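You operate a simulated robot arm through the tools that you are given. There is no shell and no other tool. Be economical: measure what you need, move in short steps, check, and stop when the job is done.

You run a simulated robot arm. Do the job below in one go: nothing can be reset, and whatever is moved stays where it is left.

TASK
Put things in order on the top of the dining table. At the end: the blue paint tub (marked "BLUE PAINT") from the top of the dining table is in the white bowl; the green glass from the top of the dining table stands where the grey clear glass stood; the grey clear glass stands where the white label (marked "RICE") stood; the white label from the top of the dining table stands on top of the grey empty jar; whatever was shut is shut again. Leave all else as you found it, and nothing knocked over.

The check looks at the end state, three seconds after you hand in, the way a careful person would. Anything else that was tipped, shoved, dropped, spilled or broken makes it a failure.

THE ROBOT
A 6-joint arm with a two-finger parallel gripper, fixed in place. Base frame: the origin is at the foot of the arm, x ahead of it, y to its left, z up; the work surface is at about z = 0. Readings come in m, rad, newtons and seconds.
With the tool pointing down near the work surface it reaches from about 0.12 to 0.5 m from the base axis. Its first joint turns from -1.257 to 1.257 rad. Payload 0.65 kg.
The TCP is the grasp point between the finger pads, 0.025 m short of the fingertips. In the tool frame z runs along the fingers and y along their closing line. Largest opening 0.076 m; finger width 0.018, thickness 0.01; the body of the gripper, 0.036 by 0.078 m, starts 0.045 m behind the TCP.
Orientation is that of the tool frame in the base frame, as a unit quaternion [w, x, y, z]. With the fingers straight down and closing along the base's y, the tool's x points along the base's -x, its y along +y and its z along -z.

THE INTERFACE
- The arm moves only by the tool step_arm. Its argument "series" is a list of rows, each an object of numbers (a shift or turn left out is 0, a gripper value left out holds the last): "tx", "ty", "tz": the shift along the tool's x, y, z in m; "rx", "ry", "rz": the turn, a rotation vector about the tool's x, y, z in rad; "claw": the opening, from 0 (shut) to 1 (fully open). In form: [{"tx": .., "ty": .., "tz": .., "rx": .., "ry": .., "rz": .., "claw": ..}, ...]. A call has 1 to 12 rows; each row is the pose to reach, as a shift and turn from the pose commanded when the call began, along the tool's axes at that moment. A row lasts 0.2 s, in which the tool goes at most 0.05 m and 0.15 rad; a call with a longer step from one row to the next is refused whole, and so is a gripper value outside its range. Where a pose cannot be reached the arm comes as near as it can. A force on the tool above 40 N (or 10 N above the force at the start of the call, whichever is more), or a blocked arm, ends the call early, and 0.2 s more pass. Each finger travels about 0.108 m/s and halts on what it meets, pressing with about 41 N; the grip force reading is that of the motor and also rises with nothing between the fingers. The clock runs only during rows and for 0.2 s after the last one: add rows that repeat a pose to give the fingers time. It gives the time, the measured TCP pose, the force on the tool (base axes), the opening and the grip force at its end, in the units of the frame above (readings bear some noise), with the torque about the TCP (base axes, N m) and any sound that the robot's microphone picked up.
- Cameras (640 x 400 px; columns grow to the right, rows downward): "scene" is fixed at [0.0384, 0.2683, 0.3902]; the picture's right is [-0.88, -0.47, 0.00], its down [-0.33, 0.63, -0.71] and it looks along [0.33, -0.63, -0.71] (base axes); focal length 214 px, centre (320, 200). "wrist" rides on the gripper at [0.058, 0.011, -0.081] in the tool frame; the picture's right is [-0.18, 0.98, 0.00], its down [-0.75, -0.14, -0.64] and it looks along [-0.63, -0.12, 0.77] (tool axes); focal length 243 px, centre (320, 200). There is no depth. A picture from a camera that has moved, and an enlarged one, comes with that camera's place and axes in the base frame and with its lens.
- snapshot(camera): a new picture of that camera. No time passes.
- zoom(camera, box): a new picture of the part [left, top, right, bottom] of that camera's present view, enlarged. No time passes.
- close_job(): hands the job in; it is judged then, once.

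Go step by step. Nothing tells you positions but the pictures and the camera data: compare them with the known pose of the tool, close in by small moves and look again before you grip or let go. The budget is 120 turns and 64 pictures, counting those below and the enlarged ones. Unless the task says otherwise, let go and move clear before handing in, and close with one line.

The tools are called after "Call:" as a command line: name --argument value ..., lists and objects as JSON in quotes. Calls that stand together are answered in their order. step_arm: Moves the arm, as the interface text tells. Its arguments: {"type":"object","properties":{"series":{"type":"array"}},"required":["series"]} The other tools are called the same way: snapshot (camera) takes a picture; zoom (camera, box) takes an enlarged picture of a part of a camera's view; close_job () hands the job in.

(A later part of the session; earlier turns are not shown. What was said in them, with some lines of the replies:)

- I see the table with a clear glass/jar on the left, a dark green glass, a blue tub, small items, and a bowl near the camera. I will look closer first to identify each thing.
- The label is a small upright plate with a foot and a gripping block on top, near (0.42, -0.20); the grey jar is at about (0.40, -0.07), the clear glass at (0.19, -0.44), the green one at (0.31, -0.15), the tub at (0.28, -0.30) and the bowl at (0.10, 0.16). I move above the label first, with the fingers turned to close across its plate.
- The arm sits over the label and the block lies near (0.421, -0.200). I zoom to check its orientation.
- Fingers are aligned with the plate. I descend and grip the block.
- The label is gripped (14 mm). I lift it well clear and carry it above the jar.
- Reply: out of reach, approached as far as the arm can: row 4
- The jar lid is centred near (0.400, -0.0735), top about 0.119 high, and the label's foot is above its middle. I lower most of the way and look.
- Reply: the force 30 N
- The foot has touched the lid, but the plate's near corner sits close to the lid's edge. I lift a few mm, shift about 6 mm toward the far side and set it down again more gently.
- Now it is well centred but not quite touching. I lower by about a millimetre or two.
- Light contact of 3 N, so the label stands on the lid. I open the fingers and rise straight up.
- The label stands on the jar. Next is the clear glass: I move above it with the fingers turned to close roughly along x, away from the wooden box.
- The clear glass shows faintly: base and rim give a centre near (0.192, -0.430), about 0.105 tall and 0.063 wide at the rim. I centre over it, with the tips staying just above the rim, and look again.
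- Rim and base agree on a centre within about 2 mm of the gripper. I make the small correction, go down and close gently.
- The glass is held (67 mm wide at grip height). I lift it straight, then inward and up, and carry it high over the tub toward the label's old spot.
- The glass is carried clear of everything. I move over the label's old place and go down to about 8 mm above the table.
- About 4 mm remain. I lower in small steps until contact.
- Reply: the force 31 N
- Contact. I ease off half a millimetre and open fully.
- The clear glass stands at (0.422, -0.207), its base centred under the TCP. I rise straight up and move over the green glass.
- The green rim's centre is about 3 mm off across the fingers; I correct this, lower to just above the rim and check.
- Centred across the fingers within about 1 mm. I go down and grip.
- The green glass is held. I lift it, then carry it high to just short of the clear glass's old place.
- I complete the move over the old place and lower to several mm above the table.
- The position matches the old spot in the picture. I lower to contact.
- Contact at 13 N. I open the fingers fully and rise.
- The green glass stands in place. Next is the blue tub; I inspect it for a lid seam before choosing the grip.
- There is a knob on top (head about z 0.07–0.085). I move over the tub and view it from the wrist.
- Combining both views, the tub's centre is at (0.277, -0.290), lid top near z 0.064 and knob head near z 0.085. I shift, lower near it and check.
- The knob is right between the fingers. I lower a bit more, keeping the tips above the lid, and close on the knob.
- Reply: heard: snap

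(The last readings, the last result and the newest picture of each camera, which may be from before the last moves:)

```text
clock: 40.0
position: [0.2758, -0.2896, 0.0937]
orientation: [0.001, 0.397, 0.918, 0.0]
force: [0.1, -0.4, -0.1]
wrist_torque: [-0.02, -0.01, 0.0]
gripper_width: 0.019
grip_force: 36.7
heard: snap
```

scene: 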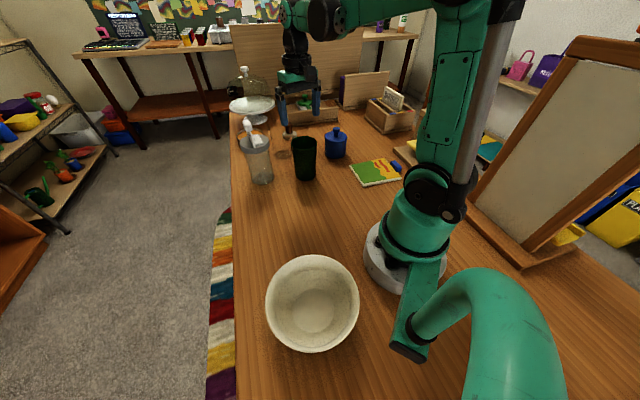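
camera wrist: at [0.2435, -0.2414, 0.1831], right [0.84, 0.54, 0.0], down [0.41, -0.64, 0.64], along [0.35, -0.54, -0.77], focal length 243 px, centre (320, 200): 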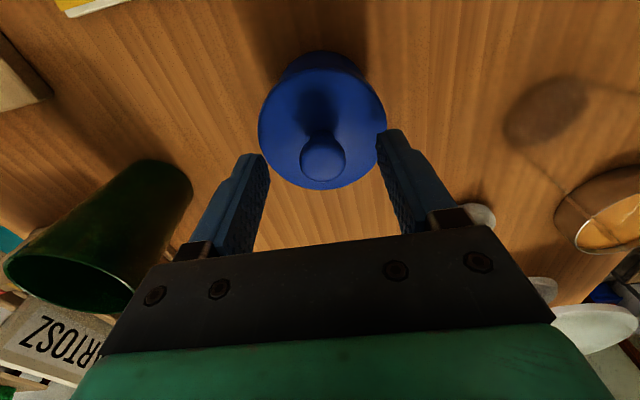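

I heard a snap on gripping, so I look before moving.

Call:
zoom --camera "scene" --box '[320, 110, 360, 160]'

Call:
zoom --camera "wrist" --box '[240, 40, 400, 240]'

```text
8.00 times, centred on (340, 135) of scene
camera zoom: at [0.0384, 0.2683, 0.3902], right [-0.88, -0.47, 0.0], down [-0.33, 0.63, -0.71], along [0.33, -0.63, -0.71], focal length 1716 px, centre (160, 720)
```

zoom: 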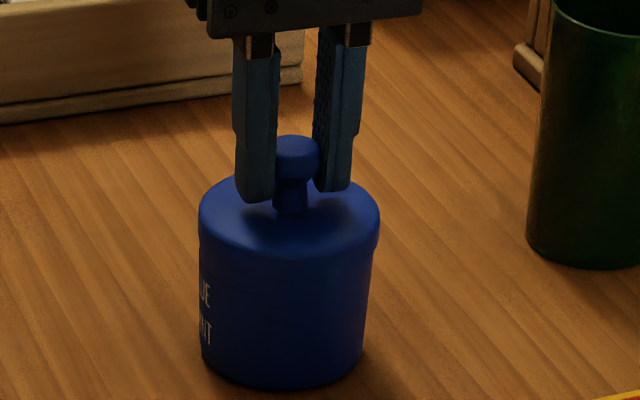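

```text
2.00 times, centred on (320, 140) of wrist
camera zoom: at [0.2438, -0.2405, 0.1748], right [0.84, 0.54, 0.0], down [0.41, -0.64, 0.64], along [0.35, -0.54, -0.77], focal length 485 px, centre (320, 320)
```

zoom: 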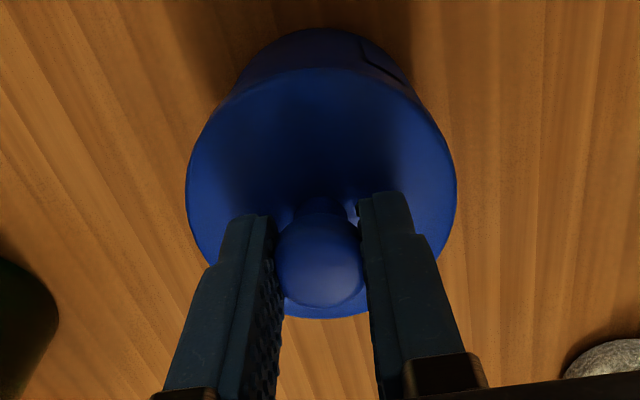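

Nothing looks broken. I lift just 6 mm to see whether the whole tub or only the lid comes along.

Call:
step_arm --series '[{"tz": -0.002}, {"tz": -0.004}, {"tz": -0.006}, {"tz": -0.006}]'

Call:
zoom --camera "scene" --box '[320, 110, 360, 160]'

```text
clock: 41.0
position: [0.2773, -0.2886, 0.1016]
orientation: [0.0, 0.396, 0.918, -0.001]
force: [0.0, 0.2, -0.2]
wrist_torque: [-0.01, -0.02, 0.0]
gripper_width: 0.0185
grip_force: 36.8
```

```text
8.00 times, centred on (340, 135) of scene
camera zoom: at [0.0384, 0.2683, 0.3902], right [-0.88, -0.47, 0.0], down [-0.33, 0.63, -0.71], along [0.33, -0.63, -0.71], focal length 1716 px, centre (160, 720)
```

zoom: 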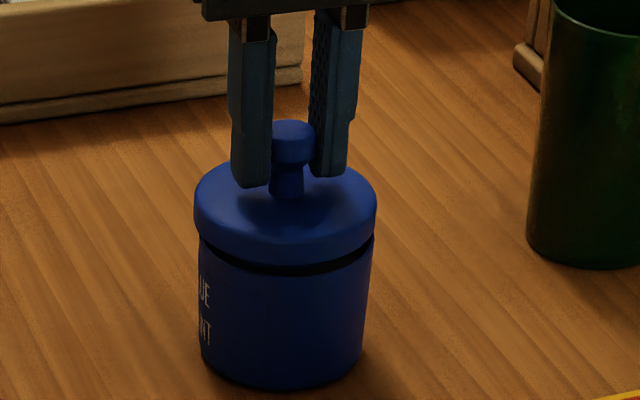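

Only the lid comes up: the knob opens the tub. I put the lid straight back down and press it shut, and will then grip the tub by its body.

Call:
step_arm --series '[{"tz": 0.002}, {"tz": 0.004}, {"tz": 0.006}, {"tz": 0.0065}, {"tz": 0.0065}]'

Call:
zoom --camera "scene" --box '[320, 110, 360, 160]'

```text
clock: 42.2
position: [0.2763, -0.2898, 0.0932]
orientation: [0.002, 0.396, 0.918, 0.0]
force: [5.0, 0.4, 28.0]
wrist_torque: [0.03, -0.11, -0.04]
gripper_width: 0.0188
grip_force: 36.4
```

```text
8.00 times, centred on (340, 135) of scene
camera zoom: at [0.0383, 0.2684, 0.3902], right [-0.88, -0.47, 0.0], down [-0.33, 0.63, -0.71], along [0.33, -0.63, -0.71], focal length 1716 px, centre (160, 720)
```

zoom: 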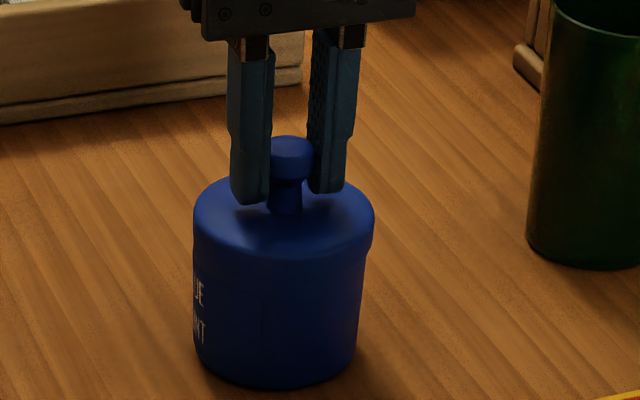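

The lid is back on and aligned, pressed with 28 N. I press slightly more in hope of a closing click.

Call:
step_arm --series '[{"tz": 0.0004}, {"tz": 0.0008}, {"tz": 0.0012}, {"tz": 0.0012}]'

```text
clock: 42.6
position: [0.2777, -0.2894, 0.0936]
orientation: [0.001, 0.396, 0.918, 0.0]
force: [1.3, 0.1, 13.4]
wrist_torque: [0.04, 0.02, -0.01]
gripper_width: 0.0186
grip_force: 36.9
stopped in row 1: the force on the tool passed its limit at 43 N (the readings are from after the stop); the commanded pose is now the measured one
```

Call:
step_arm --series '[{"claw": 0.35}, {"claw": 0.6}, {"claw": 0.6}, {"tz": -0.03}, {"tz": -0.05}, {"tz": -0.05, "claw": 1}]'

Call:
zoom --camera "scene" --box '[320, 120, 355, 165]'

Call:
snapshot --camera "wrist"

```text
clock: 44.0
position: [0.278, -0.2912, 0.1421]
orientation: [0.0, 0.396, 0.918, 0.0]
force: [0.0, 0.0, 0.3]
wrist_torque: [-0.01, 0.02, -0.02]
gripper_width: 0.0759
grip_force: 0.1
heard: snap
```

```text
8.89 times, centred on (338, 142) of scene
camera zoom: at [0.0384, 0.2683, 0.3902], right [-0.88, -0.47, 0.0], down [-0.33, 0.63, -0.71], along [0.33, -0.63, -0.71], focal length 1906 px, centre (164, 711)
```

zoom: 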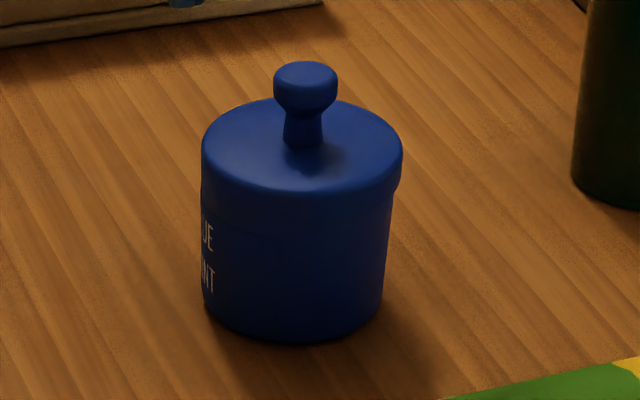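

```text
19 pictures are left
camera wrist: at [0.2462, -0.2413, 0.2225], right [0.84, 0.54, 0.0], down [0.41, -0.64, 0.64], along [0.35, -0.54, -0.77], focal length 243 px, centre (320, 200)
```

wrist: 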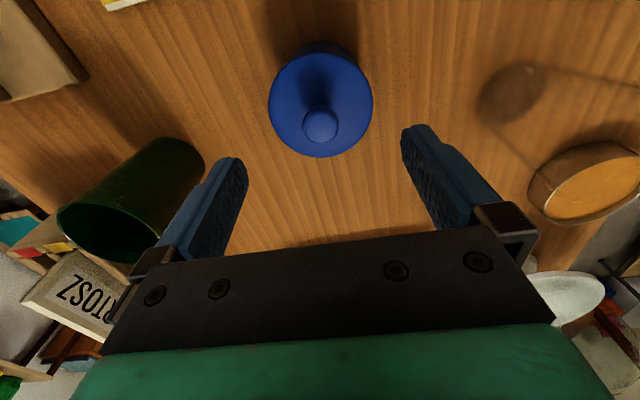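

The second snap came as I let go: the lid is latched shut again (it unlatches while its knob is held). Now I try the body: centre the open fingers, stop with the tips just above the lid and check clearance.

Call:
step_arm --series '[{"tx": 0.002, "ty": 0.0008, "tz": 0.02}, {"tx": 0.002, "ty": 0.0008, "tz": 0.038}, {"tx": 0.002, "ty": 0.0008, "tz": 0.038}]'

Call:
zoom --camera "wrist" --box '[220, 20, 440, 240]'

```text
clock: 44.8
position: [0.277, -0.2867, 0.1037]
orientation: [0.001, 0.396, 0.918, 0.0]
force: [-0.6, 0.2, -0.4]
wrist_torque: [-0.02, 0.01, 0.0]
gripper_width: 0.0762
grip_force: 0.1
```

```text
1.82 times, centred on (330, 130) of wrist
camera zoom: at [0.2457, -0.2378, 0.1841], right [0.84, 0.54, 0.0], down [0.41, -0.64, 0.64], along [0.35, -0.54, -0.77], focal length 441 px, centre (302, 327)
```

zoom: 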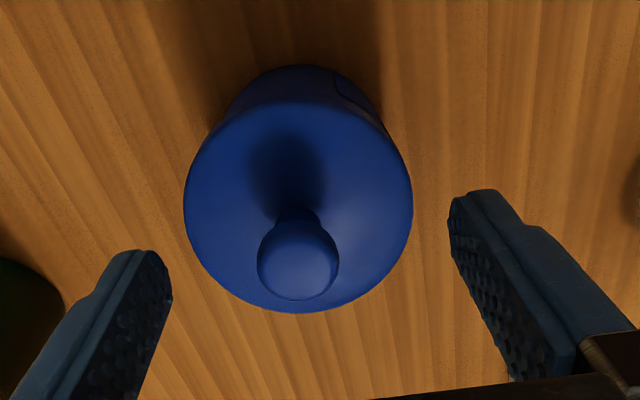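

Clearance looks to be about 4–5 mm on each side. I descend so the palm stays above the knob, then squeeze gently and listen.

Call:
step_arm --series '[{"tx": 0.002, "tz": 0.015}, {"tx": 0.002, "tz": 0.03}, {"tx": 0.002, "tz": 0.044}, {"tx": 0.002, "tz": 0.044}]'

Call:
zoom --camera "scene" --box '[310, 105, 370, 165]'

```text
clock: 45.8
position: [0.2752, -0.2855, 0.0607]
orientation: [0.001, 0.396, 0.918, 0.0]
force: [0.6, 0.3, 1.1]
wrist_torque: [0.03, -0.02, 0.04]
gripper_width: 0.0757
grip_force: 0.2
```

```text
6.67 times, centred on (340, 135) of scene
camera zoom: at [0.0384, 0.2683, 0.3902], right [-0.88, -0.47, 0.0], down [-0.33, 0.63, -0.71], along [0.33, -0.63, -0.71], focal length 1430 px, centre (187, 633)
```

zoom: 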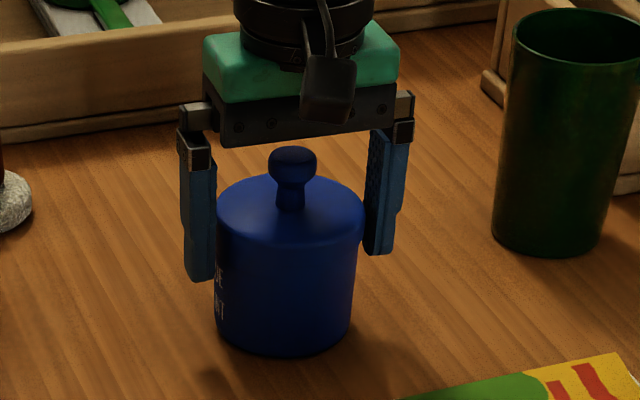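

There is still about a centimetre between palm and knob. I lower 5 mm more and close in small steps.

Call:
step_arm --series '[{"tz": 0.003}, {"tz": 0.0055}, {"tz": 0.0055, "claw": 0.94}, {"tz": 0.0055, "claw": 0.88}, {"tz": 0.0055, "claw": 0.78}, {"tz": 0.0055, "claw": 0.78}]'

```text
clock: 47.2
position: [0.2751, -0.2853, 0.056]
orientation: [0.001, 0.396, 0.918, 0.0]
force: [-1.0, 0.3, -1.9]
wrist_torque: [0.02, -0.02, 0.03]
gripper_width: 0.0675
grip_force: 40.7
heard: snap
```

A snap again: squeezing there catches the lid's overhanging rim (67.5 mm) and unlatches it, so the body cannot be held alone with the lid on. I open, let it latch, and will instead take the lid off, move the tub by its body, and put the lid back on.

Call:
step_arm --series '[{"claw": 0.92}, {"claw": 1}, {"claw": 1}, {"tz": -0.02}, {"tz": -0.048}, {"tz": -0.048}]'

Call:
zoom --camera "wrist" --box '[220, 20, 440, 240]'

```text
clock: 48.6
position: [0.274, -0.286, 0.1042]
orientation: [0.001, 0.396, 0.918, 0.0]
force: [-0.3, -0.1, 0.5]
wrist_torque: [0.0, 0.01, -0.02]
gripper_width: 0.0759
grip_force: 0.0
heard: snap
```

```text
1.82 times, centred on (330, 130) of wrist
camera zoom: at [0.2433, -0.2378, 0.1852], right [0.84, 0.54, 0.0], down [0.41, -0.64, 0.64], along [0.35, -0.54, -0.77], focal length 441 px, centre (302, 327)
```

zoom: 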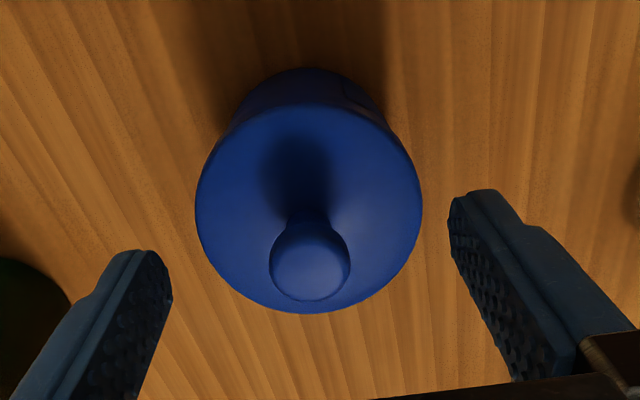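

Latched again, and the tub is now exactly centred between the fingers. I grip the knob and lift the lid off straight up.

Call:
step_arm --series '[{"tz": 0.0, "claw": 0.6}, {"tz": 0.0105, "claw": 0.6}, {"tz": 0.0105, "claw": 0.4}, {"tz": 0.0105, "claw": 0.15}, {"tz": 0.0105, "claw": 0.15}, {"tz": 0.0105, "claw": 0.15}, {"tz": 0.005}, {"tz": -0.01}, {"tz": -0.04}, {"tz": -0.08}, {"tz": -0.08}]'

Call:
zoom --camera "scene" --box '[290, 70, 400, 170]'

```text
clock: 51.0
position: [0.2768, -0.2865, 0.1824]
orientation: [0.001, 0.396, 0.918, -0.001]
force: [0.1, 0.0, -1.3]
wrist_torque: [-0.02, -0.02, -0.02]
gripper_width: 0.0186
grip_force: 36.7
heard: snap
```

```text
4.00 times, centred on (345, 120) of scene
camera zoom: at [0.0384, 0.2683, 0.3902], right [-0.88, -0.47, 0.0], down [-0.33, 0.63, -0.71], along [0.33, -0.63, -0.71], focal length 858 px, centre (220, 520)
```

zoom: 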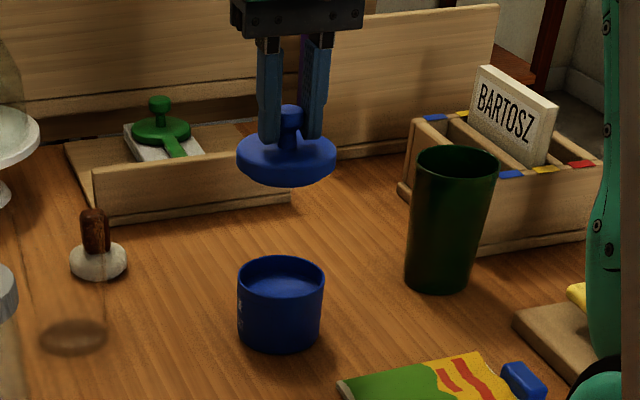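

The lid is off, the open tub stands undisturbed. I carry the lid to a free spot at about (0.27, 0.0).

Call:
step_arm --series '[{"tx": 0.0305, "ty": 0.0274, "rz": -0.1163}, {"tx": 0.0609, "ty": 0.0547, "rz": -0.2327}, {"tx": 0.0914, "ty": 0.0821, "rz": -0.349}, {"tx": 0.1219, "ty": 0.1095, "rz": -0.4654}, {"tx": 0.1524, "ty": 0.1369, "rz": -0.5817}, {"tx": 0.1828, "ty": 0.1642, "rz": -0.698}, {"tx": 0.2133, "ty": 0.1916, "rz": -0.8144}, {"tx": 0.2133, "ty": 0.1916, "rz": -0.8144, "tz": 0.04}, {"tx": 0.2133, "ty": 0.1916, "rz": -0.8144, "tz": 0.08}, {"tx": 0.2133, "ty": 0.1916, "rz": -0.8144, "tz": 0.11}, {"tx": 0.2133, "ty": 0.1916, "rz": -0.8144, "tz": 0.11}]'

Call:
zoom --camera "scene" --box '[230, 110, 390, 260]'

```text
clock: 53.4
position: [0.2691, 0.0019, 0.0718]
orientation: [0.0, 0.0, 1.0, 0.0]
force: [0.3, 0.6, 0.0]
wrist_torque: [0.0, 0.06, 0.04]
gripper_width: 0.0176
grip_force: 36.1
```

```text
2.67 times, centred on (310, 185) of scene
camera zoom: at [0.0384, 0.2683, 0.3902], right [-0.88, -0.47, 0.0], down [-0.33, 0.63, -0.71], along [0.33, -0.63, -0.71], focal length 572 px, centre (347, 240)
```

zoom: 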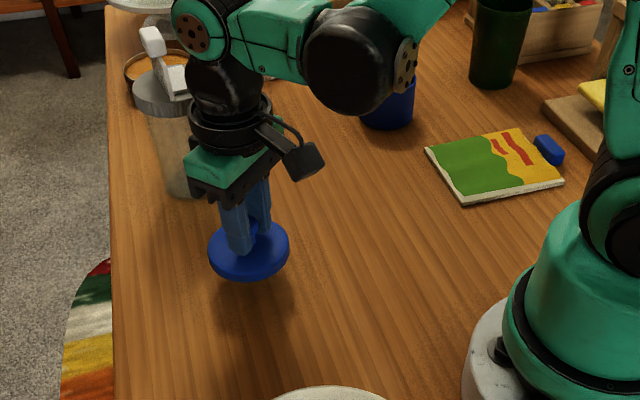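

The lid hovers over a free patch. I lower toward the table.

Call:
step_arm --series '[{"tz": 0.007}, {"tz": 0.014}, {"tz": 0.018}, {"tz": 0.021}, {"tz": 0.023}, {"tz": 0.0245}, {"tz": 0.026}, {"tz": 0.0275}, {"tz": 0.029}]'

```text
clock: 55.1
position: [0.2674, -0.0005, 0.0467]
orientation: [0.0, 0.0, 1.0, 0.001]
force: [-0.9, 0.9, 22.1]
wrist_torque: [-0.01, -0.11, 0.02]
gripper_width: 0.0177
grip_force: 36.6
stopped in row 8: the force on the tool passed its limit at 46 N (the readings are from after the stop); the commanded pose is now the measured one
```

Contact; the lid sits on the table. I ease off, open, and rise, then travel back over the open tub.

Call:
step_arm --series '[{"tz": -0.0008}, {"tz": -0.0008, "claw": 0.4}, {"tz": -0.0008, "claw": 0.7}, {"tz": -0.0008, "claw": 0.8}, {"tz": -0.04, "claw": 0.8}, {"tz": -0.08, "claw": 1}, {"tz": -0.12}, {"tz": -0.1308}, {"tz": -0.1308}]'

Call:
snapshot --camera "wrist"

```text
clock: 57.1
position: [0.2673, 0.0014, 0.1794]
orientation: [0.0, 0.0, 1.0, 0.0]
force: [0.3, -0.3, 0.3]
wrist_torque: [0.0, 0.0, 0.04]
gripper_width: 0.0759
grip_force: 0.0
```

```text
13 pictures are left
camera wrist: at [0.2092, 0.0104, 0.2598], right [0.18, 0.98, 0.0], down [0.75, -0.14, 0.64], along [0.63, -0.12, -0.77], focal length 243 px, centre (320, 200)
```

wrist: 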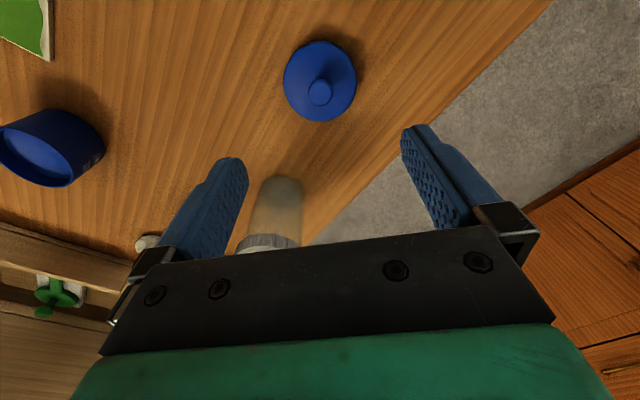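

The lid lies flat. I return above the tub.

Call:
step_arm --series '[{"tx": -0.001, "ty": -0.041, "rz": 0.1163}, {"tx": -0.0021, "ty": -0.0819, "rz": 0.2327}, {"tx": -0.0032, "ty": -0.1229, "rz": 0.349}, {"tx": -0.0043, "ty": -0.1639, "rz": 0.4654}, {"tx": -0.0054, "ty": -0.2049, "rz": 0.5817}, {"tx": -0.0064, "ty": -0.2458, "rz": 0.698}, {"tx": -0.0075, "ty": -0.2868, "rz": 0.8144}, {"tx": -0.0075, "ty": -0.2868, "rz": 0.8144, "tz": 0.04}, {"tx": -0.0075, "ty": -0.2868, "rz": 0.8144, "tz": 0.083}, {"tx": -0.0075, "ty": -0.2868, "rz": 0.8144, "tz": 0.083}]'

Call:
zoom --camera "wrist" --box '[220, 20, 440, 240]'

```text
clock: 59.3
position: [0.2759, -0.2916, 0.0965]
orientation: [0.0, 0.396, 0.918, 0.0]
force: [0.4, 0.4, -0.4]
wrist_torque: [0.03, 0.01, -0.01]
gripper_width: 0.0761
grip_force: 0.1
```

```text
1.82 times, centred on (330, 130) of wrist
camera zoom: at [0.2459, -0.2412, 0.1767], right [0.84, 0.54, 0.0], down [0.41, -0.64, 0.64], along [0.35, -0.54, -0.77], focal length 441 px, centre (302, 327)
```

zoom: 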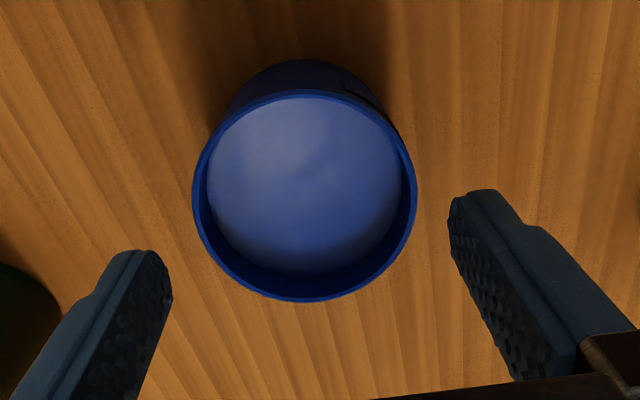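

The open tub is seen centred across the fingers; I pull back 4.5 mm along the tool x to match the lid grasp, descend and grip the body near its top.

Call:
step_arm --series '[{"tx": 0.0045, "tz": 0.005}, {"tx": 0.0045, "tz": 0.025}, {"tx": 0.0045, "tz": 0.0455}, {"tx": 0.0045, "tz": 0.0455}, {"tx": 0.0045, "tz": 0.0455, "claw": 0.94}, {"tx": 0.0045, "tz": 0.0455, "claw": 0.85}, {"tx": 0.0045, "tz": 0.0455, "claw": 0.72}, {"tx": 0.0045, "tz": 0.0455, "claw": 0.72}]'

```text
clock: 61.1
position: [0.2732, -0.2851, 0.048]
orientation: [0.0, 0.396, 0.918, 0.0]
force: [1.0, 0.4, -0.2]
wrist_torque: [0.02, 0.02, -0.01]
gripper_width: 0.0668
grip_force: 41.3
```

The body is held (66.8 mm). I lift it and carry it level toward the bowl in two stages.

Call:
step_arm --series '[{"tz": -0.03}, {"tz": -0.07}, {"tz": -0.11}, {"tz": -0.14}, {"tx": 0.03, "ty": 0.0253, "tz": -0.14, "rz": -0.1357}, {"tx": 0.06, "ty": 0.0506, "tz": -0.14, "rz": -0.2715}, {"tx": 0.09, "ty": 0.0759, "tz": -0.14, "rz": -0.4072}, {"tx": 0.12, "ty": 0.1011, "tz": -0.14, "rz": -0.543}, {"tx": 0.15, "ty": 0.1264, "tz": -0.14, "rz": -0.6787}, {"tx": 0.18, "ty": 0.1517, "tz": -0.14, "rz": -0.8144}, {"tx": 0.18, "ty": 0.1517, "tz": -0.14, "rz": -0.8144}]'

```text
clock: 63.5
position: [0.2597, -0.0472, 0.19]
orientation: [0.0, -0.001, 1.0, 0.0]
force: [-0.3, 0.1, -2.4]
wrist_torque: [-0.01, -0.02, 0.01]
gripper_width: 0.0669
grip_force: 40.6
```

Call:
step_arm --series '[{"tx": 0.015, "ty": 0.0368, "rz": -0.1436}, {"tx": 0.03, "ty": 0.0735, "rz": -0.2871}, {"tx": 0.045, "ty": 0.1103, "rz": -0.4307}, {"tx": 0.06, "ty": 0.147, "rz": -0.5743}, {"tx": 0.0913, "ty": 0.1692, "rz": -0.7179}, {"tx": 0.1227, "ty": 0.1915, "rz": -0.8614}, {"tx": 0.154, "ty": 0.2137, "rz": -1.005}, {"tx": 0.154, "ty": 0.2137, "rz": -1.005}]'

Call:
snapshot --camera "scene"

Call:
snapshot --camera "wrist"

```text
clock: 65.3
position: [0.1053, 0.1666, 0.1903]
orientation: [0.0, -0.482, 0.876, 0.0]
force: [0.1, 0.6, -3.4]
wrist_torque: [-0.02, 0.01, -0.01]
gripper_width: 0.0667
grip_force: 41.4
```

```text
11 pictures are left
```

scene: 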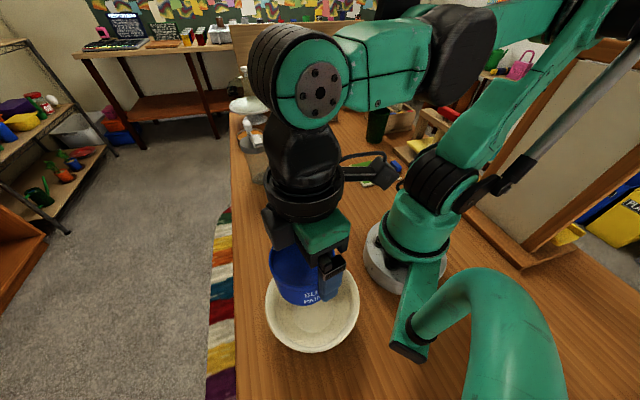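

```text
10 pictures are left
camera wrist: at [0.0645, 0.1223, 0.2697], right [-0.73, 0.68, 0.0], down [0.52, 0.56, 0.64], along [0.44, 0.47, -0.77], focal length 243 px, centre (320, 200)
```

wrist: 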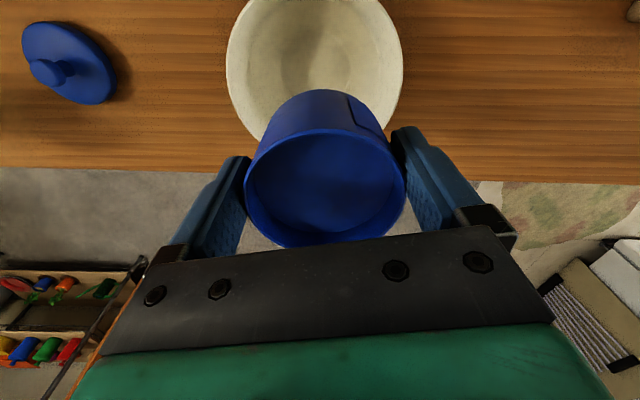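

The bowl's centre works out to about (0.1065, 0.1645), rim near z 0.067. I make the small correction, lower partway in, and check.

Call:
step_arm --series '[{"tx": 0.001, "ty": -0.002, "tz": 0.03}, {"tx": 0.001, "ty": -0.002, "tz": 0.06}, {"tx": 0.001, "ty": -0.002, "tz": 0.085}, {"tx": 0.001, "ty": -0.002, "tz": 0.105}, {"tx": 0.001, "ty": -0.002, "tz": 0.105}]'

Call:
zoom --camera "scene" --box '[240, 200, 400, 360]'

Call:
snapshot --camera "wrist"

```text
clock: 66.5
position: [0.106, 0.1651, 0.0829]
orientation: [0.0, -0.482, 0.876, 0.0]
force: [0.1, -0.1, -2.9]
wrist_torque: [-0.03, 0.02, 0.01]
gripper_width: 0.0666
grip_force: 41.1
```

```text
2.50 times, centred on (320, 280) of scene
camera zoom: at [0.0384, 0.2683, 0.3902], right [-0.88, -0.47, 0.0], down [-0.33, 0.63, -0.71], along [0.33, -0.63, -0.71], focal length 536 px, centre (320, 0)
```

zoom: 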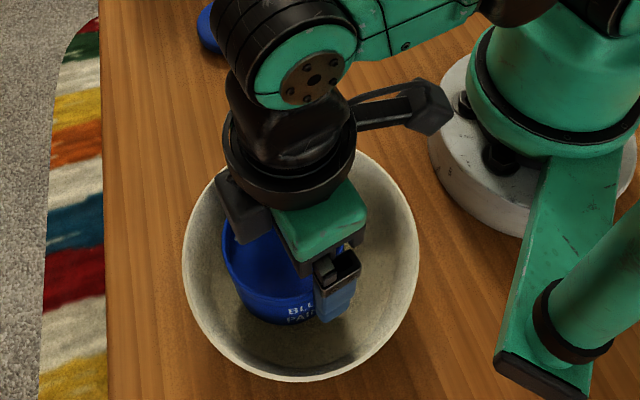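

```text
8 pictures are left
camera wrist: at [0.0673, 0.1205, 0.1635], right [-0.73, 0.68, 0.0], down [0.52, 0.56, 0.64], along [0.44, 0.47, -0.77], focal length 243 px, centre (320, 200)
```

wrist: 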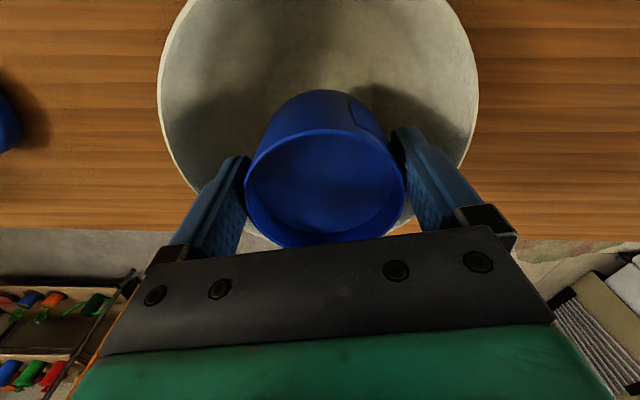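

The tub looks centred in the bowl within a few mm. I nudge 2 mm sideways and lower further, then in small steps to contact.

Call:
step_arm --series '[{"tx": 0.001, "ty": -0.002, "tz": 0.006}, {"tx": 0.001, "ty": -0.002, "tz": 0.012}, {"tx": 0.001, "ty": -0.002, "tz": 0.016}, {"tx": 0.001, "ty": -0.002, "tz": 0.018}, {"tx": 0.001, "ty": -0.002, "tz": 0.018}]'

```text
clock: 67.7
position: [0.106, 0.161, 0.0656]
orientation: [0.0, -0.482, 0.876, 0.0]
force: [-0.8, -0.1, -2.8]
wrist_torque: [-0.01, -0.01, -0.02]
gripper_width: 0.0669
grip_force: 41.3
```

Call:
step_arm --series '[{"tz": 0.0015}, {"tz": 0.003}, {"tz": 0.0045}, {"tz": 0.0055}, {"tz": 0.0055}]'

```text
clock: 68.9
position: [0.106, 0.1598, 0.0606]
orientation: [0.0, -0.482, 0.876, -0.001]
force: [-4.3, -7.8, 18.5]
wrist_torque: [0.28, -0.18, -0.01]
gripper_width: 0.0667
grip_force: 40.9
```

Contact, with a sideways push toward the base: the tub's foot touches the far wall's slope. I lift 3 mm, shift 4 mm toward the base and lower again.

Call:
step_arm --series '[{"tz": -0.004}, {"tx": 0.004, "tz": -0.004}, {"tx": 0.004, "tz": -0.0015}, {"tx": 0.004, "tz": 0.0}, {"tx": 0.004, "tz": 0.001}, {"tx": 0.004, "tz": 0.001}]'

```text
clock: 70.3
position: [0.1051, 0.158, 0.0605]
orientation: [0.001, -0.482, 0.876, -0.001]
force: [0.2, -0.6, -3.1]
wrist_torque: [0.0, -0.01, -0.01]
gripper_width: 0.0669
grip_force: 41.0
```

Free of contact there, so there is more depth. I keep lowering in small steps.

Call:
step_arm --series '[{"tz": 0.001}, {"tz": 0.002}, {"tz": 0.003}, {"tz": 0.003}]'

```text
clock: 71.3
position: [0.1045, 0.1566, 0.0566]
orientation: [0.001, -0.481, 0.877, -0.001]
force: [-5.0, 1.4, 3.8]
wrist_torque: [0.14, 0.04, 0.09]
gripper_width: 0.0667
grip_force: 40.8
```

A slight push along the fingers' line: shift 2 mm that way and continue.

Call:
step_arm --series '[{"tz": -0.002}, {"ty": 0.002, "tz": -0.002}, {"ty": 0.002, "tz": 0.0005}, {"ty": 0.002, "tz": 0.0015}, {"ty": 0.002, "tz": 0.0015}]'

```text
clock: 72.5
position: [0.1043, 0.1583, 0.0555]
orientation: [-0.001, -0.481, 0.877, 0.0]
force: [1.2, -0.3, -2.8]
wrist_torque: [-0.05, -0.02, -0.01]
gripper_width: 0.0669
grip_force: 41.1
```

Call:
step_arm --series '[{"tz": 0.001}, {"tz": 0.002}, {"tz": 0.002}]'

```text
clock: 73.3
position: [0.1038, 0.1583, 0.0531]
orientation: [0.001, -0.481, 0.876, 0.001]
force: [3.4, 0.9, 31.2]
wrist_torque: [0.02, 0.29, 0.02]
gripper_width: 0.0668
grip_force: 41.1
```

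Now it bears vertically on the bowl's floor. I ease off, open and look.

Call:
step_arm --series '[{"tz": -0.0008}, {"tz": -0.0008, "claw": 0.92}, {"tz": -0.0008, "claw": 1}, {"tz": -0.0008, "claw": 1}, {"tz": -0.03}, {"tz": -0.06}, {"tz": -0.06}]'

Call:
snapshot --camera "wrist"

```text
clock: 74.9
position: [0.1047, 0.157, 0.1124]
orientation: [0.0, -0.482, 0.876, -0.001]
force: [-0.4, -0.8, -0.2]
wrist_torque: [0.01, -0.01, 0.0]
gripper_width: 0.0761
grip_force: 0.0
```

```text
7 pictures are left
camera wrist: at [0.0648, 0.113, 0.1921], right [-0.73, 0.68, 0.0], down [0.52, 0.56, 0.64], along [0.44, 0.47, -0.77], focal length 243 px, centre (320, 200)
```

wrist: 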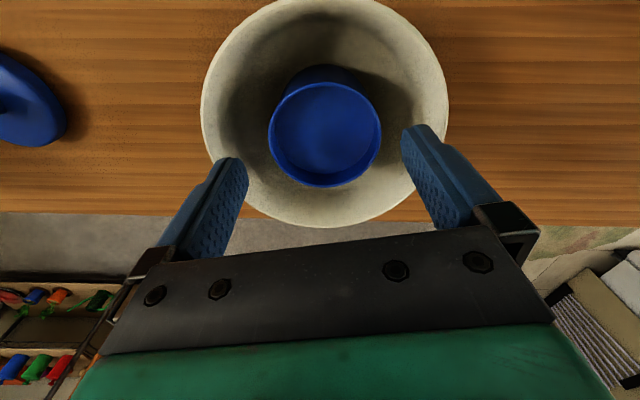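

The tub stands upright on the bowl's floor. I go back for the lid.

Call:
step_arm --series '[{"tz": -0.04}, {"tz": -0.077, "rz": 0.143}, {"tx": -0.001, "ty": -0.037, "tz": -0.077, "rz": 0.287}, {"tx": -0.002, "ty": -0.074, "tz": -0.077, "rz": 0.43}, {"tx": -0.003, "ty": -0.111, "tz": -0.077, "rz": 0.574}, {"tx": 0.013, "ty": -0.148, "tz": -0.077, "rz": 0.717}, {"tx": 0.029, "ty": -0.1848, "tz": -0.077, "rz": 0.861}, {"tx": 0.045, "ty": -0.2214, "tz": -0.077, "rz": 1.006}, {"tx": 0.045, "ty": -0.2214, "tz": -0.035, "rz": 1.006}, {"tx": 0.045, "ty": -0.2214, "tz": 0.0, "rz": 1.006}, {"tx": 0.045, "ty": -0.2214, "tz": 0.0, "rz": 1.006}]'

Call:
snapshot --camera "wrist"

```text
clock: 77.3
position: [0.2675, 0.0018, 0.1155]
orientation: [0.0, 0.001, 1.0, 0.0]
force: [-0.1, 0.0, -0.1]
wrist_torque: [0.0, 0.03, 0.03]
gripper_width: 0.0758
grip_force: 0.0
```

```text
6 pictures are left
camera wrist: at [0.2093, 0.0125, 0.1942], right [0.19, 0.98, 0.0], down [0.75, -0.14, 0.64], along [0.63, -0.12, -0.77], focal length 243 px, centre (320, 200)
```

wrist: 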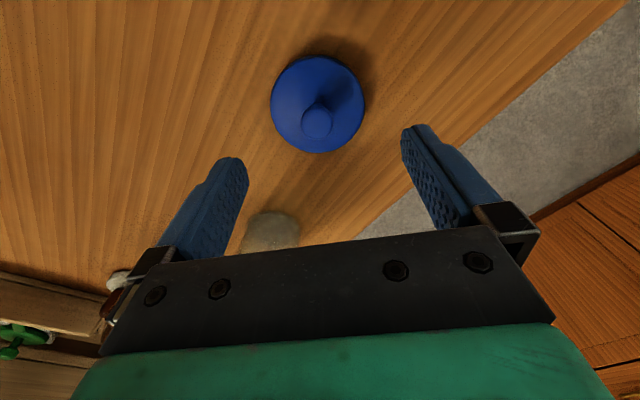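

The lid is 3–4 mm off to one side; I correct this, go down and take the knob.

Call:
step_arm --series '[{"ty": -0.0035, "tz": 0.02, "claw": 0.7}, {"ty": -0.0035, "tz": 0.045}, {"ty": -0.0035, "tz": 0.06}, {"ty": -0.0035, "tz": 0.066}, {"ty": -0.0035, "tz": 0.066, "claw": 0.5}, {"ty": -0.0035, "tz": 0.066, "claw": 0.35}, {"ty": -0.0035, "tz": 0.066, "claw": 0.15}, {"ty": -0.0035, "tz": 0.066, "claw": 0.15}]'

```text
clock: 79.1
position: [0.2674, -0.0007, 0.0485]
orientation: [0.0, 0.001, 1.0, 0.0]
force: [0.3, 0.3, -0.7]
wrist_torque: [0.0, 0.02, 0.03]
gripper_width: 0.018
grip_force: 36.6
```

The knob is held. I lift the lid and carry it above the tub in the bowl.

Call:
step_arm --series '[{"tz": -0.045}, {"tz": -0.09}, {"tz": -0.135, "rz": -0.1437}, {"tx": 0.0225, "ty": 0.0343, "tz": -0.14, "rz": -0.2874}, {"tx": 0.0449, "ty": 0.0687, "tz": -0.14, "rz": -0.4311}, {"tx": 0.0674, "ty": 0.103, "tz": -0.14, "rz": -0.5749}, {"tx": 0.0988, "ty": 0.1228, "tz": -0.14, "rz": -0.7186}, {"tx": 0.1301, "ty": 0.1425, "tz": -0.14, "rz": -0.8623}, {"tx": 0.1615, "ty": 0.1623, "tz": -0.14, "rz": -1.006}, {"tx": 0.1615, "ty": 0.1623, "tz": -0.11, "rz": -1.006}, {"tx": 0.1615, "ty": 0.1623, "tz": -0.08, "rz": -1.006}, {"tx": 0.1615, "ty": 0.1623, "tz": -0.08, "rz": -1.006}]'

Call:
zoom --camera "scene" --box '[250, 220, 370, 350]'

```text
clock: 81.7
position: [0.1029, 0.1591, 0.1255]
orientation: [0.0, -0.482, 0.876, -0.001]
force: [-0.3, -0.5, -0.5]
wrist_torque: [0.01, 0.0, -0.04]
gripper_width: 0.0177
grip_force: 36.0
```

```text
3.08 times, centred on (310, 285) of scene
camera zoom: at [0.0384, 0.2683, 0.3902], right [-0.88, -0.47, 0.0], down [-0.33, 0.63, -0.71], along [0.33, -0.63, -0.71], focal length 660 px, centre (351, -62)
```

zoom: 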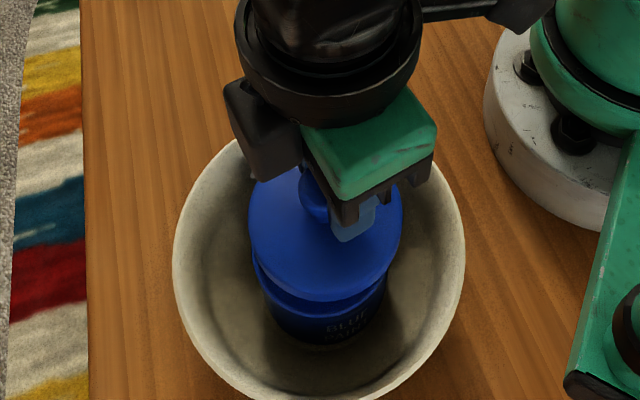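

The lid hangs over the tub. I zoom in to measure the residual offset.

Call:
zoom --camera "scene" --box '[285, 260, 335, 340]'

```text
5.00 times, centred on (310, 300) of scene
camera zoom: at [0.0384, 0.2683, 0.3902], right [-0.88, -0.47, 0.0], down [-0.33, 0.63, -0.71], along [0.33, -0.63, -0.71], focal length 1072 px, centre (370, -300)
```

zoom: 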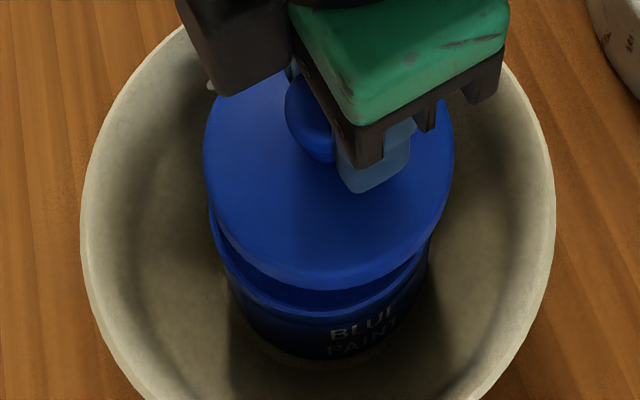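

The lid sits about 4 mm too near the base relative to the tub. I correct this, lower most of the way and check.

Call:
step_arm --series '[{"tx": -0.004, "ty": 0.0005}, {"tx": -0.004, "ty": 0.0005, "tz": 0.01}, {"tx": -0.004, "ty": 0.0005, "tz": 0.017}, {"tx": -0.004, "ty": 0.0005, "tz": 0.017}]'

Call:
zoom --camera "scene" --box '[285, 260, 335, 340]'

```text
clock: 82.7
position: [0.1049, 0.1634, 0.1106]
orientation: [0.001, -0.482, 0.876, 0.0]
force: [0.7, 0.2, 0.4]
wrist_torque: [0.02, -0.04, -0.01]
gripper_width: 0.0178
grip_force: 36.2
```

```text
5.00 times, centred on (310, 300) of scene
camera zoom: at [0.0384, 0.2683, 0.3902], right [-0.88, -0.47, 0.0], down [-0.33, 0.63, -0.71], along [0.33, -0.63, -0.71], focal length 1072 px, centre (370, -300)
```

zoom: 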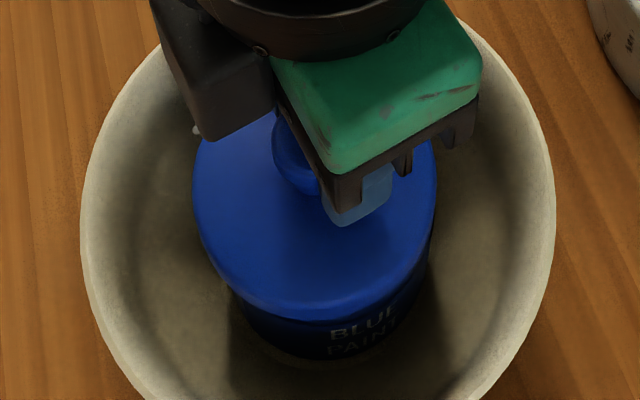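

Now aligned within about 1 mm. I lower in small steps until the lid seats.

Call:
step_arm --series '[{"tx": 0.0007, "tz": 0.003}, {"tx": 0.0007, "tz": 0.006}, {"tx": 0.0007, "tz": 0.008}, {"tx": 0.0007, "tz": 0.009}, {"tx": 0.0007, "tz": 0.009}]'

```text
clock: 83.4
position: [0.1074, 0.1648, 0.1047]
orientation: [-0.001, -0.483, 0.876, 0.0]
force: [-3.1, -3.1, 19.2]
wrist_torque: [0.17, -0.09, 0.06]
gripper_width: 0.0175
grip_force: 36.2
stopped in row 3: the force on the tool passed its limit at 45 N (the readings are from after the stop); the commanded pose is now the measured one
```

It met the rim about 4 mm above the seat, with a push toward the base. I lift slightly, shift 2.5 mm toward the base and try again lightly.

Call:
step_arm --series '[{"tz": -0.004}, {"tx": 0.0025, "tz": -0.004}, {"tx": 0.0025, "tz": -0.001}, {"tx": 0.0025, "tz": 0.0}, {"tx": 0.0025, "tz": 0.0005}, {"tx": 0.0025, "tz": 0.0005}]'

```text
clock: 84.8
position: [0.1055, 0.1612, 0.1057]
orientation: [-0.001, -0.482, 0.876, -0.001]
force: [0.2, 0.5, -0.1]
wrist_torque: [0.0, 0.0, 0.02]
gripper_width: 0.0178
grip_force: 36.6
```

Call:
step_arm --series '[{"tz": 0.001}, {"tz": 0.002}, {"tz": 0.003}, {"tz": 0.003}]'

```text
clock: 85.8
position: [0.104, 0.1615, 0.1007]
orientation: [-0.001, -0.482, 0.876, 0.0]
force: [1.5, 1.1, -0.7]
wrist_torque: [0.01, -0.02, 0.01]
gripper_width: 0.0179
grip_force: 35.7
```

It slid down freely past the rim. I continue to the seat.

Call:
step_arm --series '[{"tz": 0.0007}, {"tz": 0.0014}, {"tz": 0.002}, {"tz": 0.002}]'

```text
clock: 86.8
position: [0.1042, 0.1614, 0.0991]
orientation: [-0.002, -0.482, 0.876, 0.0]
force: [-3.3, 1.8, 17.4]
wrist_torque: [-0.22, 0.23, -0.05]
gripper_width: 0.0186
grip_force: 36.2
```

Seated with 17 N at the expected height. I press slightly more and let go, listening for the snap.

Call:
step_arm --series '[{"tz": 0.0004}, {"tz": 0.0004}, {"tz": 0.0004, "claw": 0.35}, {"tz": 0.0004, "claw": 0.6}, {"tz": 0.0004, "claw": 0.6}, {"tz": -0.002, "claw": 0.6}]'

```text
clock: 88.2
position: [0.1058, 0.1618, 0.1015]
orientation: [-0.001, -0.482, 0.876, -0.001]
force: [0.2, 0.1, -0.1]
wrist_torque: [0.0, -0.02, 0.01]
gripper_width: 0.0455
grip_force: 0.0
heard: snap
```

The lid snapped shut. I rise and turn away from the bowl, then look over the result.

Call:
step_arm --series '[{"tz": -0.03}, {"tz": -0.07}, {"tz": -0.11}, {"tx": -0.02, "ty": -0.03, "tz": -0.12, "rz": 0.14}, {"tx": -0.03, "ty": -0.07, "tz": -0.12, "rz": 0.28}, {"tx": -0.03, "ty": -0.11, "tz": -0.12, "rz": 0.42}, {"tx": -0.02, "ty": -0.15, "tz": -0.12, "rz": 0.56}, {"tx": -0.01, "ty": -0.19, "tz": -0.12, "rz": 0.7}, {"tx": 0.01, "ty": -0.23, "tz": -0.12, "rz": 0.84}, {"tx": 0.04, "ty": -0.26, "tz": -0.12, "rz": 0.98}, {"tx": 0.04, "ty": -0.26, "tz": -0.12, "rz": 0.98}]'

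Call:
snapshot --camera "scene"

Call:
zoom --camera "scene" --box '[250, 230, 380, 360]'

```text
clock: 90.6
position: [0.3032, -0.014, 0.2224]
orientation: [0.0, -0.012, 1.0, -0.002]
force: [0.0, 0.0, 0.5]
wrist_torque: [-0.01, -0.01, -0.05]
gripper_width: 0.0458
grip_force: 0.0
```

```text
2 pictures are left
```

scene: 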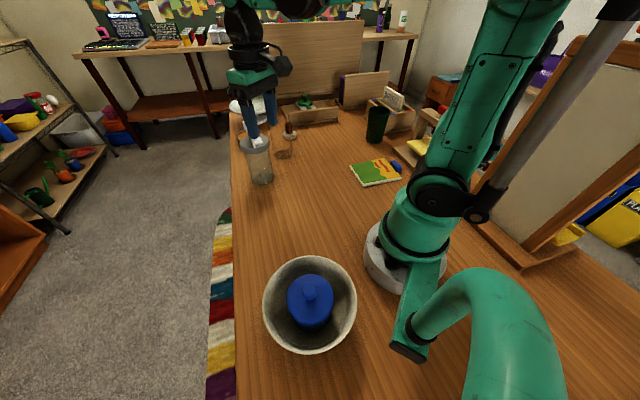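

```text
3.08 times, centred on (315, 295) of scene
camera zoom: at [0.0384, 0.2683, 0.3902], right [-0.88, -0.47, 0.0], down [-0.33, 0.63, -0.71], along [0.33, -0.63, -0.71], focal length 660 px, centre (335, -92)
```

zoom: 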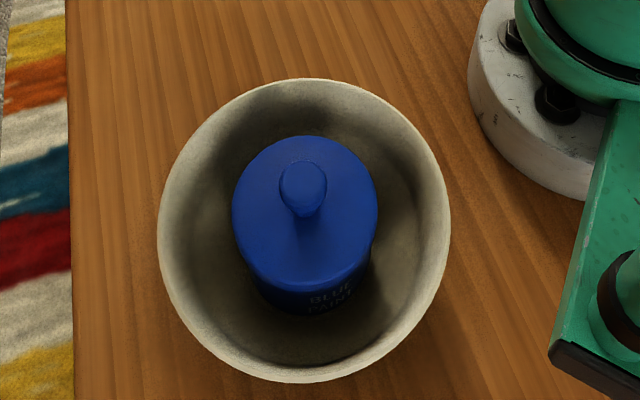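

The tub is in the bowl with its lid shut. I check the jar, label and glasses once more.

Call:
step_arm --series '[{"tx": 0.03, "tz": -0.01}, {"tx": 0.06, "tz": -0.02}, {"tx": 0.06, "ty": 0.04, "tz": -0.03}, {"tx": 0.06, "ty": 0.08, "tz": -0.03}]'

Call:
zoom --camera "scene" --box '[225, 80, 415, 200]'

```text
clock: 91.6
position: [0.2396, 0.0649, 0.2527]
orientation: [0.0, -0.012, 1.0, -0.001]
force: [-0.6, 0.5, 0.8]
wrist_torque: [0.01, 0.0, 0.0]
gripper_width: 0.0457
grip_force: 0.0
```

```text
3.33 times, centred on (320, 140) of scene
camera zoom: at [0.0384, 0.2683, 0.3902], right [-0.88, -0.47, 0.0], down [-0.33, 0.63, -0.71], along [0.33, -0.63, -0.71], focal length 715 px, centre (320, 400)
```

zoom: 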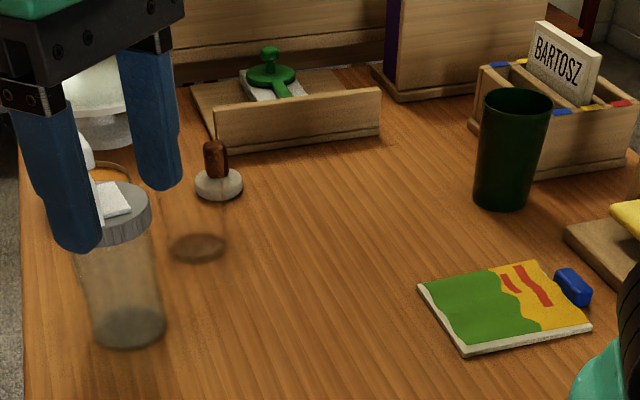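

Every item is where it should be: the label on the jar, the clear glass on the label's old spot, the green glass on the clear glass's old spot, and the closed tub in the bowl. The gripper is clear, so I hand in.

Call:
close_job

```text
The job is handed in.
```

I've handed the job in with all four items where you asked and nothing knocked over. The tub's lid came off for the move and snapped shut again, and the bowl shifted about 4 mm when I set the tub in it.
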